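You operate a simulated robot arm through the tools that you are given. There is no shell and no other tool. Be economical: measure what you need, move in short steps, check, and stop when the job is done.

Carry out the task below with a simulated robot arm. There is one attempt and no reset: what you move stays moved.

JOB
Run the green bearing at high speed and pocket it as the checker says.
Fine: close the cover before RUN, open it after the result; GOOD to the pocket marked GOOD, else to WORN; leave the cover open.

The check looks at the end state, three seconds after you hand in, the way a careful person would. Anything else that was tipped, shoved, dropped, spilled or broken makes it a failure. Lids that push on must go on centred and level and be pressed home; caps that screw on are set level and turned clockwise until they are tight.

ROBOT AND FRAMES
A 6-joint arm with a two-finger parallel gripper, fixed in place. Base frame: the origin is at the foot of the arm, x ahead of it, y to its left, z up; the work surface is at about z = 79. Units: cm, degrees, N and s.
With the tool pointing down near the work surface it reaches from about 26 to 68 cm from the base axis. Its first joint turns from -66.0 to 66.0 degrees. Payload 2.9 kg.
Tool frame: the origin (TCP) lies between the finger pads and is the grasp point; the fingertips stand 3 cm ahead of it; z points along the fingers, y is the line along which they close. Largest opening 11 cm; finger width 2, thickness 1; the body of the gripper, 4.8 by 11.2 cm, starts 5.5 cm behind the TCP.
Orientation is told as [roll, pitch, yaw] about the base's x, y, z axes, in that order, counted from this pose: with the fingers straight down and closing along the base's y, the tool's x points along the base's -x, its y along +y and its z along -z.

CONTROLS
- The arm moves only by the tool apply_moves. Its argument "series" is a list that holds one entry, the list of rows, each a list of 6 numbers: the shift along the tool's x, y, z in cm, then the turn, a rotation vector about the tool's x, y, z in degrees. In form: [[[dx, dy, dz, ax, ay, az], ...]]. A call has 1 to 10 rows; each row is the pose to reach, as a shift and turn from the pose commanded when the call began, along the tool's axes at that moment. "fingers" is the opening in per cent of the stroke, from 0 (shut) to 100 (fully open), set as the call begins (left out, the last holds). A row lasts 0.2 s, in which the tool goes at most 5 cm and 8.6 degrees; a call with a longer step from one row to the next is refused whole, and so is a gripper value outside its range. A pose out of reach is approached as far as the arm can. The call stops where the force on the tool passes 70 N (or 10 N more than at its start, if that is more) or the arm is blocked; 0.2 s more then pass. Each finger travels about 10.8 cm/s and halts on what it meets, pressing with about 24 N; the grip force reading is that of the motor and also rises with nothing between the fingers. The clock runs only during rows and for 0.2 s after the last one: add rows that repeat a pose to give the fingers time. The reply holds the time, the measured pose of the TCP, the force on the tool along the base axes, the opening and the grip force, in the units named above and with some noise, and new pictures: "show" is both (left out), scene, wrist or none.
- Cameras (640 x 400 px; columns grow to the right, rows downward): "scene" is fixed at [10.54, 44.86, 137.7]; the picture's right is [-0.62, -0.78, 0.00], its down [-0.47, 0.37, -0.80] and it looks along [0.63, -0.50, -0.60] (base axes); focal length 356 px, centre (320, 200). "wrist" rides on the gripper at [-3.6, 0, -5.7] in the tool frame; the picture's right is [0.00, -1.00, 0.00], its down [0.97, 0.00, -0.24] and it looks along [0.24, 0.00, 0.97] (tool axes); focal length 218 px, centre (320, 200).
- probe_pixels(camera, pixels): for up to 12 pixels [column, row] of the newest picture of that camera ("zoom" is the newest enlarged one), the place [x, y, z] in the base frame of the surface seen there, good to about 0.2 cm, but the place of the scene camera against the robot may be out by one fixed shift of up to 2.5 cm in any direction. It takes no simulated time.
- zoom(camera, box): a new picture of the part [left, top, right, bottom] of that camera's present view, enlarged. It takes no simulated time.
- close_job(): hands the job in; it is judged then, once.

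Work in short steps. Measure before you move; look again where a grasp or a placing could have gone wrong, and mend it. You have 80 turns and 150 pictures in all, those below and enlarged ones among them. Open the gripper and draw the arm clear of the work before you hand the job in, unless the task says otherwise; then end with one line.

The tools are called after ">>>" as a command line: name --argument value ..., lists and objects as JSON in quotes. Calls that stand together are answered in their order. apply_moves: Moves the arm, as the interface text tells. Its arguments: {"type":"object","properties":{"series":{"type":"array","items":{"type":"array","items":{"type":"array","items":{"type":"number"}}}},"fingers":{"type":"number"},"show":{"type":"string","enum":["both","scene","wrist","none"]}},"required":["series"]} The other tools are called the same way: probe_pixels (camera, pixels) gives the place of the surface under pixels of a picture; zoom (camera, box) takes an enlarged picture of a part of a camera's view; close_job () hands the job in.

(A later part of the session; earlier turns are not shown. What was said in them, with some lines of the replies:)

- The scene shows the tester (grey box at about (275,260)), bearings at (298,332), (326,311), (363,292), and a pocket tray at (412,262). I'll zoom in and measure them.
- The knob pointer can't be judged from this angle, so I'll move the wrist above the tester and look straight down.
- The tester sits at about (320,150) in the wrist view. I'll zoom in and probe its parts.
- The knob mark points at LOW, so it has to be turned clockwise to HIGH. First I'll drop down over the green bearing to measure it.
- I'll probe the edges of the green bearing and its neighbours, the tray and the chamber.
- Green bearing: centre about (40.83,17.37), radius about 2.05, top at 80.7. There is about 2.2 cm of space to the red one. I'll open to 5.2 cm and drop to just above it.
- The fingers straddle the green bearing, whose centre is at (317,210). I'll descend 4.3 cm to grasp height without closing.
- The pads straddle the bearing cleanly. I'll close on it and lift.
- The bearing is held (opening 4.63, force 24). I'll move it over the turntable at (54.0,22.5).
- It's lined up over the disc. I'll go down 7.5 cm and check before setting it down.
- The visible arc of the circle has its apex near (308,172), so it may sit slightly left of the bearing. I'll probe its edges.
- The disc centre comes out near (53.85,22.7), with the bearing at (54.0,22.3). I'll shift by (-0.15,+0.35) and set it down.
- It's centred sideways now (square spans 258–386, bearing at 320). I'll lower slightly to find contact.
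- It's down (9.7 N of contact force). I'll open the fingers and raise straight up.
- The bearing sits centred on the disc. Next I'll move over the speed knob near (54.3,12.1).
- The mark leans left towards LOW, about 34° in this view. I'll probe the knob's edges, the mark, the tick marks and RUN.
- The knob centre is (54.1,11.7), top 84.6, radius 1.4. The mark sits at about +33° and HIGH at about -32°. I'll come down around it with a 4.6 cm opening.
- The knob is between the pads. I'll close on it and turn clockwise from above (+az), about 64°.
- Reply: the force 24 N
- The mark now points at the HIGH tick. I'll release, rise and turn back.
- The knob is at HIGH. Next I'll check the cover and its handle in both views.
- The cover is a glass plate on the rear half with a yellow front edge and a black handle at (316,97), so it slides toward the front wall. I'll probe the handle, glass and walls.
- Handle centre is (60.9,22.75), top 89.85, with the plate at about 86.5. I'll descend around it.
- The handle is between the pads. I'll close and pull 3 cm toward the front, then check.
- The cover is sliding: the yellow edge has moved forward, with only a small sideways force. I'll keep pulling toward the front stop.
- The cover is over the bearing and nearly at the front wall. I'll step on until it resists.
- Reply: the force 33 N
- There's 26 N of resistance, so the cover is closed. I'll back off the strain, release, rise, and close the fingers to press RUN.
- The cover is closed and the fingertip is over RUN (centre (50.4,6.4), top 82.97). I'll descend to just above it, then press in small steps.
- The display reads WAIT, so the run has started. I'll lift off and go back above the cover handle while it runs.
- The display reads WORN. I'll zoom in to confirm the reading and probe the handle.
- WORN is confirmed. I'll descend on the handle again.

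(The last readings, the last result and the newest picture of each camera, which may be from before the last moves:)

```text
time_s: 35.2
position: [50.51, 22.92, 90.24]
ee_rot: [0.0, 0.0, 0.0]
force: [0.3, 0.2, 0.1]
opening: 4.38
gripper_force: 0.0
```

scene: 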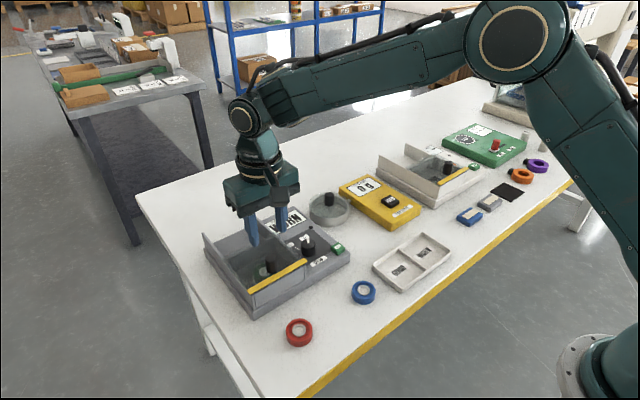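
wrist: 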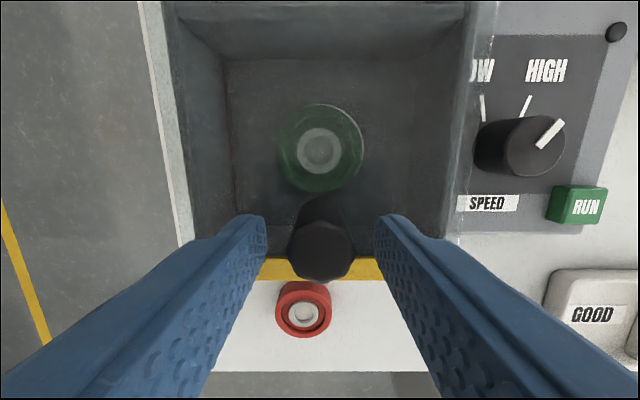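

The handle at (320,250) is centred between the pads. I'll close and push the cover back about 10 cm.

>>> apply_moves --series '[[[0, 0, 0, 0, 0, 0], [0, 0, 0, 0, 0, 0], [-1.2, 0, 0, 0, 0, 0], [-2.5, 0, 0, 0, 0, 0], [-4, 0, 0, 0, 0, 0], [-5.5, 0, 0, 0, 0, 0], [-7, 0, 0, 0, 0, 0], [-8.5, 0, 0, 0, 0, 0], [-9.6, 0, 0, 0, 0, 0], [-9.9, 0, 0, 0, 0, 0]]]' --fingers 0 --show "wrist"

```text
time_s: 37.4
position: [60.34, 22.79, 90.36]
ee_rot: [-0.1, 0.2, -0.1]
force: [0.3, -4.0, -14.9]
opening: 2.17
gripper_force: 44.5
```

wrist: 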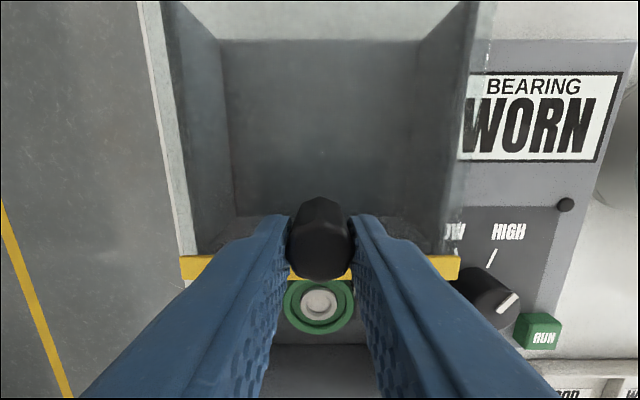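

The cover is almost back to its original place. I'll push the last 0.5 cm until it resists.

>>> apply_moves --series '[[[-0.2, 0, 0, 0, 0, 0], [-0.4, 0, 0, 0, 0, 0], [-0.55, 0, 0, 0, 0, 0], [-0.55, 0, 0, 0, 0, 0]]]' --show "none"

```text
time_s: 38.4
position: [60.94, 22.84, 90.38]
ee_rot: [-0.1, 0.3, 0.2]
force: [-12.9, 0.5, -17.1]
opening: 2.19
gripper_force: 45.1
```

It's against the back stop (-13 N). I'll release, rise and go back over the bearing.

>>> apply_moves --series '[[[0.1, 0, 0, 0, 0, 0], [0.1, 0, 0, 0, 0, 0], [0.1, 0, -4, 0, 0, 0], [0.1, 0, -8, 0, 0, 0], [4, 0, -8, 0, 0, 0], [7.1, 0, -8, 0, 0, 0], [7.1, 0, -8, 0, 0, 0]]]' --fingers 52 --show "both"

>>> probe_pixels --camera "wrist" --pixels '[[318, 124], [318, 183], [318, 175]]'

```text
time_s: 40.0
position: [53.74, 22.7, 98.48]
ee_rot: [-0.1, 0.0, 0.1]
force: [0.5, -0.4, -0.9]
opening: 5.73
gripper_force: 0.1
```

scene: 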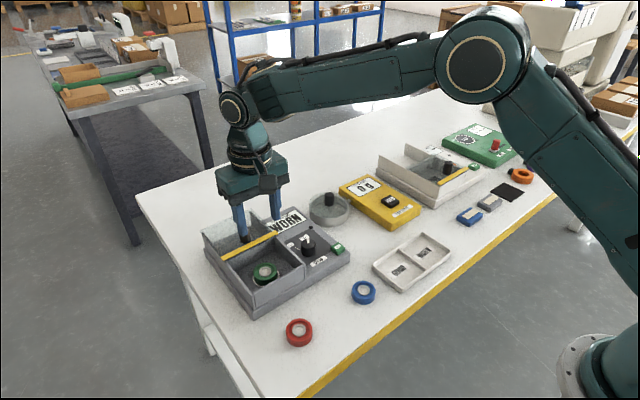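
wrist: 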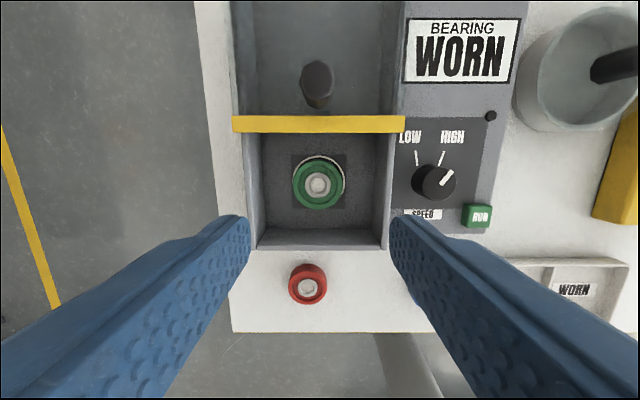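

```text
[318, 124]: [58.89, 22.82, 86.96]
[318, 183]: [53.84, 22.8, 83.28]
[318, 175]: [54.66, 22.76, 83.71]
```

The cover is open (edge at x = 58.9) and the bearing is at (53.85,22.8). I'll descend and grasp it.

>>> apply_moves --series '[[[0, 0.05, 4, 0, 0, 0], [0, 0.05, 8, 0, 0, 0], [0, 0.05, 11, 0, 0, 0], [0, 0.05, 12.5, 0, 0, 0], [0, 0.05, 13.0, 0, 0, 0], [0, 0.05, 13.0, 0, 0, 0]]]' --show "wrist"

```text
time_s: 41.4
position: [53.87, 22.68, 85.33]
ee_rot: [0.0, 0.0, -0.1]
force: [0.5, 0.1, 0.3]
opening: 5.72
gripper_force: 0.0
```

wrist: 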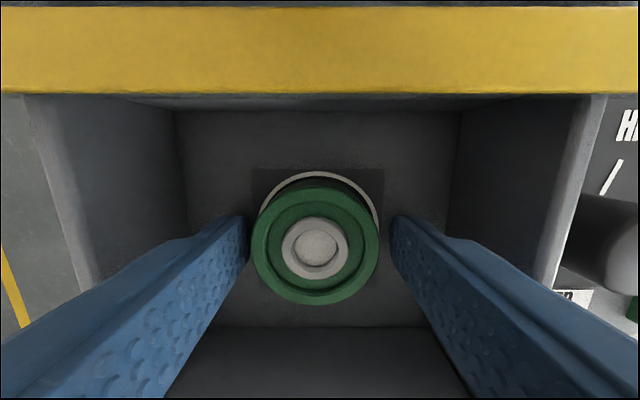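

The bearing is between the pads. I'll grip it and lift it straight up.

>>> apply_moves --series '[[[0, 0, 0, 0, 0, 0], [0, 0, 0, 0, 0, 0], [0, 0, -2, 0, 0, 0], [0, 0, -5, 0, 0, 0], [0, 0, -9, 0, 0, 0], [0, 0, -11, 0, 0, 0], [0, 0, -11, 0, 0, 0]]]' --fingers 0 --show "wrist"

```text
time_s: 43.0
position: [53.84, 22.8, 96.66]
ee_rot: [0.1, 0.0, 0.0]
force: [-0.3, -0.7, -1.0]
opening: 4.68
gripper_force: 24.4
```

wrist: 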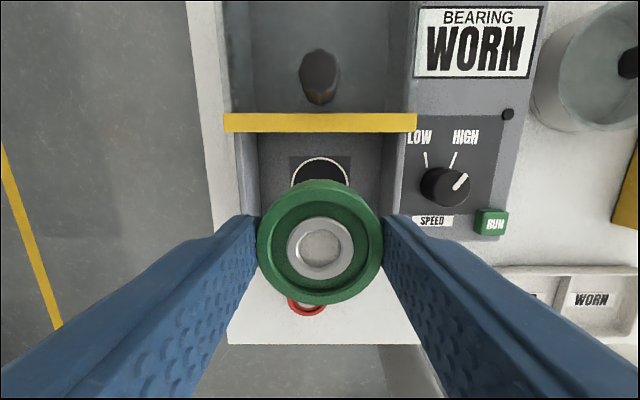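

The bearing is held. I'll carry it high to above the WORN pocket at (39.2,-10.4).

>>> apply_moves --series '[[[1, -2, 0, 0, 0, 0], [2.6, -5.5, 0, 0, 0, 0], [4.4, -9.5, 0, 0, 0, 0], [6.2, -13.5, 0, 0, 0, 0], [8, -17.5, 0, 0, 0, 0], [9.8, -21.5, 0, 0, 0, 0], [11.6, -25.5, 0, 0, 0, 0], [13.3, -29.5, 0, 0, 0, 0], [14.4, -32.2, 0, 0, 0, 0], [14.7, -33.2, 0, 0, 0, 0]]]' --show "both"

>>> probe_pixels --camera "wrist" --pixels '[[320, 180], [250, 180], [400, 180], [320, 165], [275, 165], [360, 165], [320, 245]]'

```text
time_s: 45.2
position: [39.35, -10.44, 96.46]
ee_rot: [0.0, 0.1, 0.0]
force: [1.2, 0.1, 0.0]
opening: 4.66
gripper_force: 23.7
```

scene: 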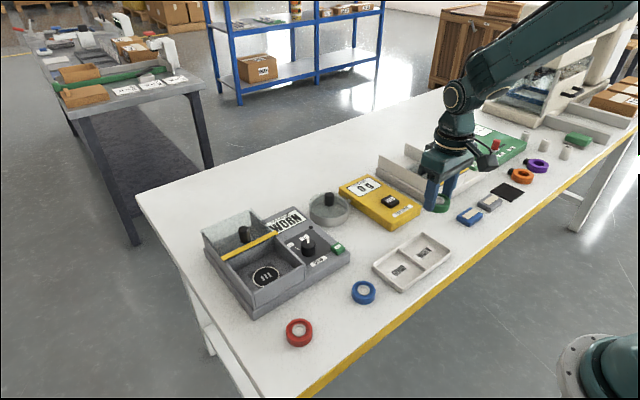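
wrist: 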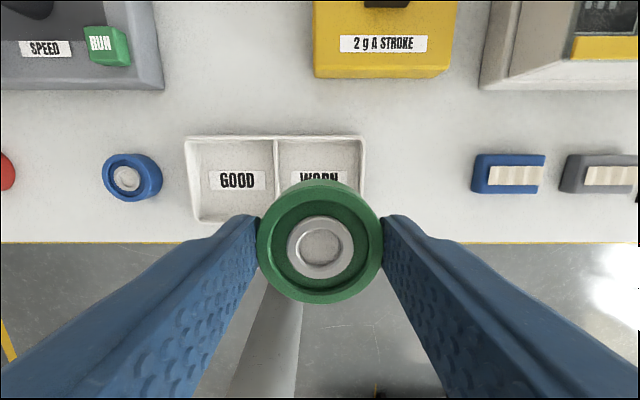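

```text
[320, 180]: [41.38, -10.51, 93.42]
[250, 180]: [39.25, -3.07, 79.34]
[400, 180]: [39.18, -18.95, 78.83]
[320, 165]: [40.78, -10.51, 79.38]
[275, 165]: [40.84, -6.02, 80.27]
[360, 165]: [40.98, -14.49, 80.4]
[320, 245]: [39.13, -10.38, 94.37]
```

The WORN pocket spans y from about -6.2 to -14.3, centred on -10.25, with its floor at 79.4. I'll descend to just above the floor.

>>> apply_moves --series '[[[0.1, 0.15, 4, 0, 0, 0], [0.1, 0.15, 8, 0, 0, 0], [0.1, 0.15, 11, 0, 0, 0], [0.1, 0.15, 13.2, 0, 0, 0], [0.1, 0.15, 13.2, 0, 0, 0]]]' --show "wrist"

```text
time_s: 46.4
position: [39.15, -10.18, 83.27]
ee_rot: [0.0, 0.1, 0.0]
force: [0.4, -0.3, -1.0]
opening: 4.67
gripper_force: 24.0
```

wrist: 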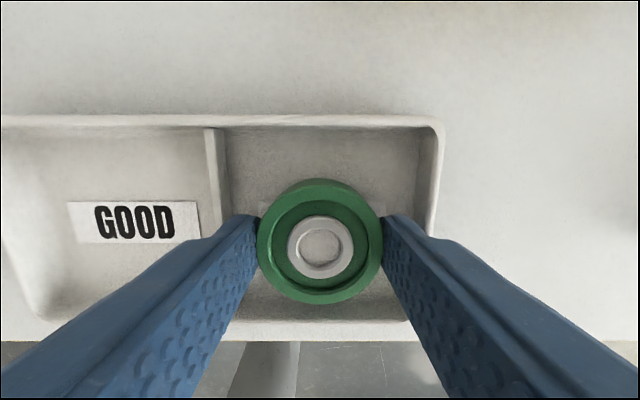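

The bearing is centred in the WORN pocket (walls at about 222 and 420). I'll lower it to contact.

>>> apply_moves --series '[[[0, 0, 0.2, 0, 0, 0], [0, 0, 0.35, 0, 0, 0], [0, 0, 0.45, 0, 0, 0], [0, 0, 0.45, 0, 0, 0]]]' --show "none"

```text
time_s: 47.4
position: [39.17, -10.12, 82.83]
ee_rot: [0.1, 0.0, 0.0]
force: [-0.1, 0.1, -1.7]
opening: 4.67
gripper_force: 24.1
```

>>> apply_moves --series '[[[0, 0, 0.1, 0, 0, 0], [0, 0, 0.2, 0, 0, 0], [0, 0, 0.2, 0, 0, 0]]]' --show "none"

```text
time_s: 48.2
position: [39.11, -10.18, 82.67]
ee_rot: [-0.1, -0.1, 0.0]
force: [-0.9, -1.5, 15.1]
opening: 4.66
gripper_force: 23.9
```

It's on the pocket floor (15 N). I'll open slightly to 5.4 cm and rise.

>>> apply_moves --series '[[[0, 0, -0.1, 0, 0, 0], [0, 0, -0.1, 0, 0, 0], [0, 0, -1.5, 0, 0, 0], [0, 0, -5, 0, 0, 0], [0, 0, -9, 0, 0, 0], [0, 0, -13, 0, 0, 0], [0, 0, -17, 0, 0, 0], [0, 0, -17, 0, 0, 0]]]' --fingers 49 --show "both"

>>> zoom --camera "scene" --box '[190, 190, 470, 360]'

```text
time_s: 50.0
position: [39.2, -10.09, 99.76]
ee_rot: [0.0, 0.0, 0.1]
force: [-0.4, 0.2, 0.9]
opening: 5.4
gripper_force: 0.0
```

scene: 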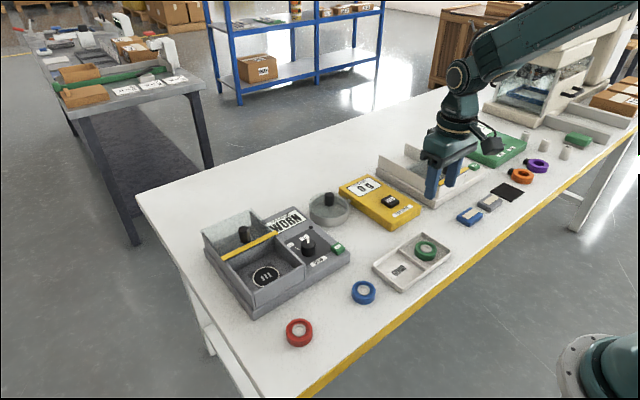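
wrist: 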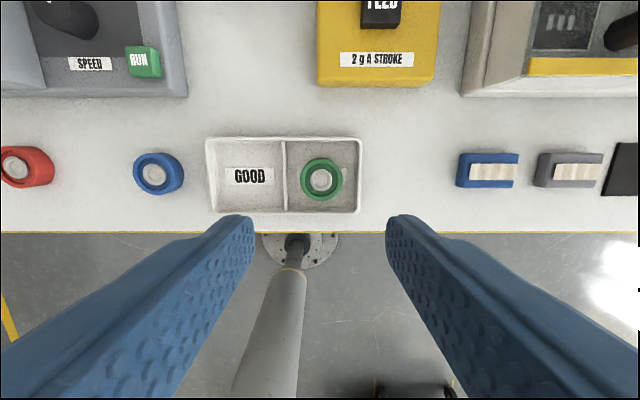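

```text
2.29 times, centred on (330, 275) of scene
```

zoom: 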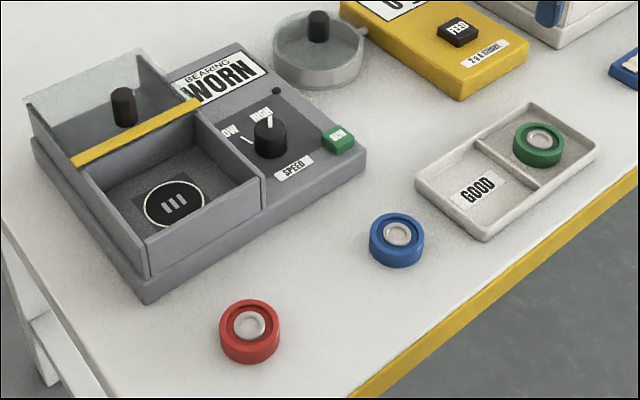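

The green bearing lies flat in the WORN pocket, the cover is open, nothing else was moved, and the arm is clear. I'll hand in.

>>> close_job

```text
The job is handed in.
```

The green bearing ran at HIGH with the cover closed and the checker read WORN, so it is in the WORN pocket, with the cover left open and the job handed in.
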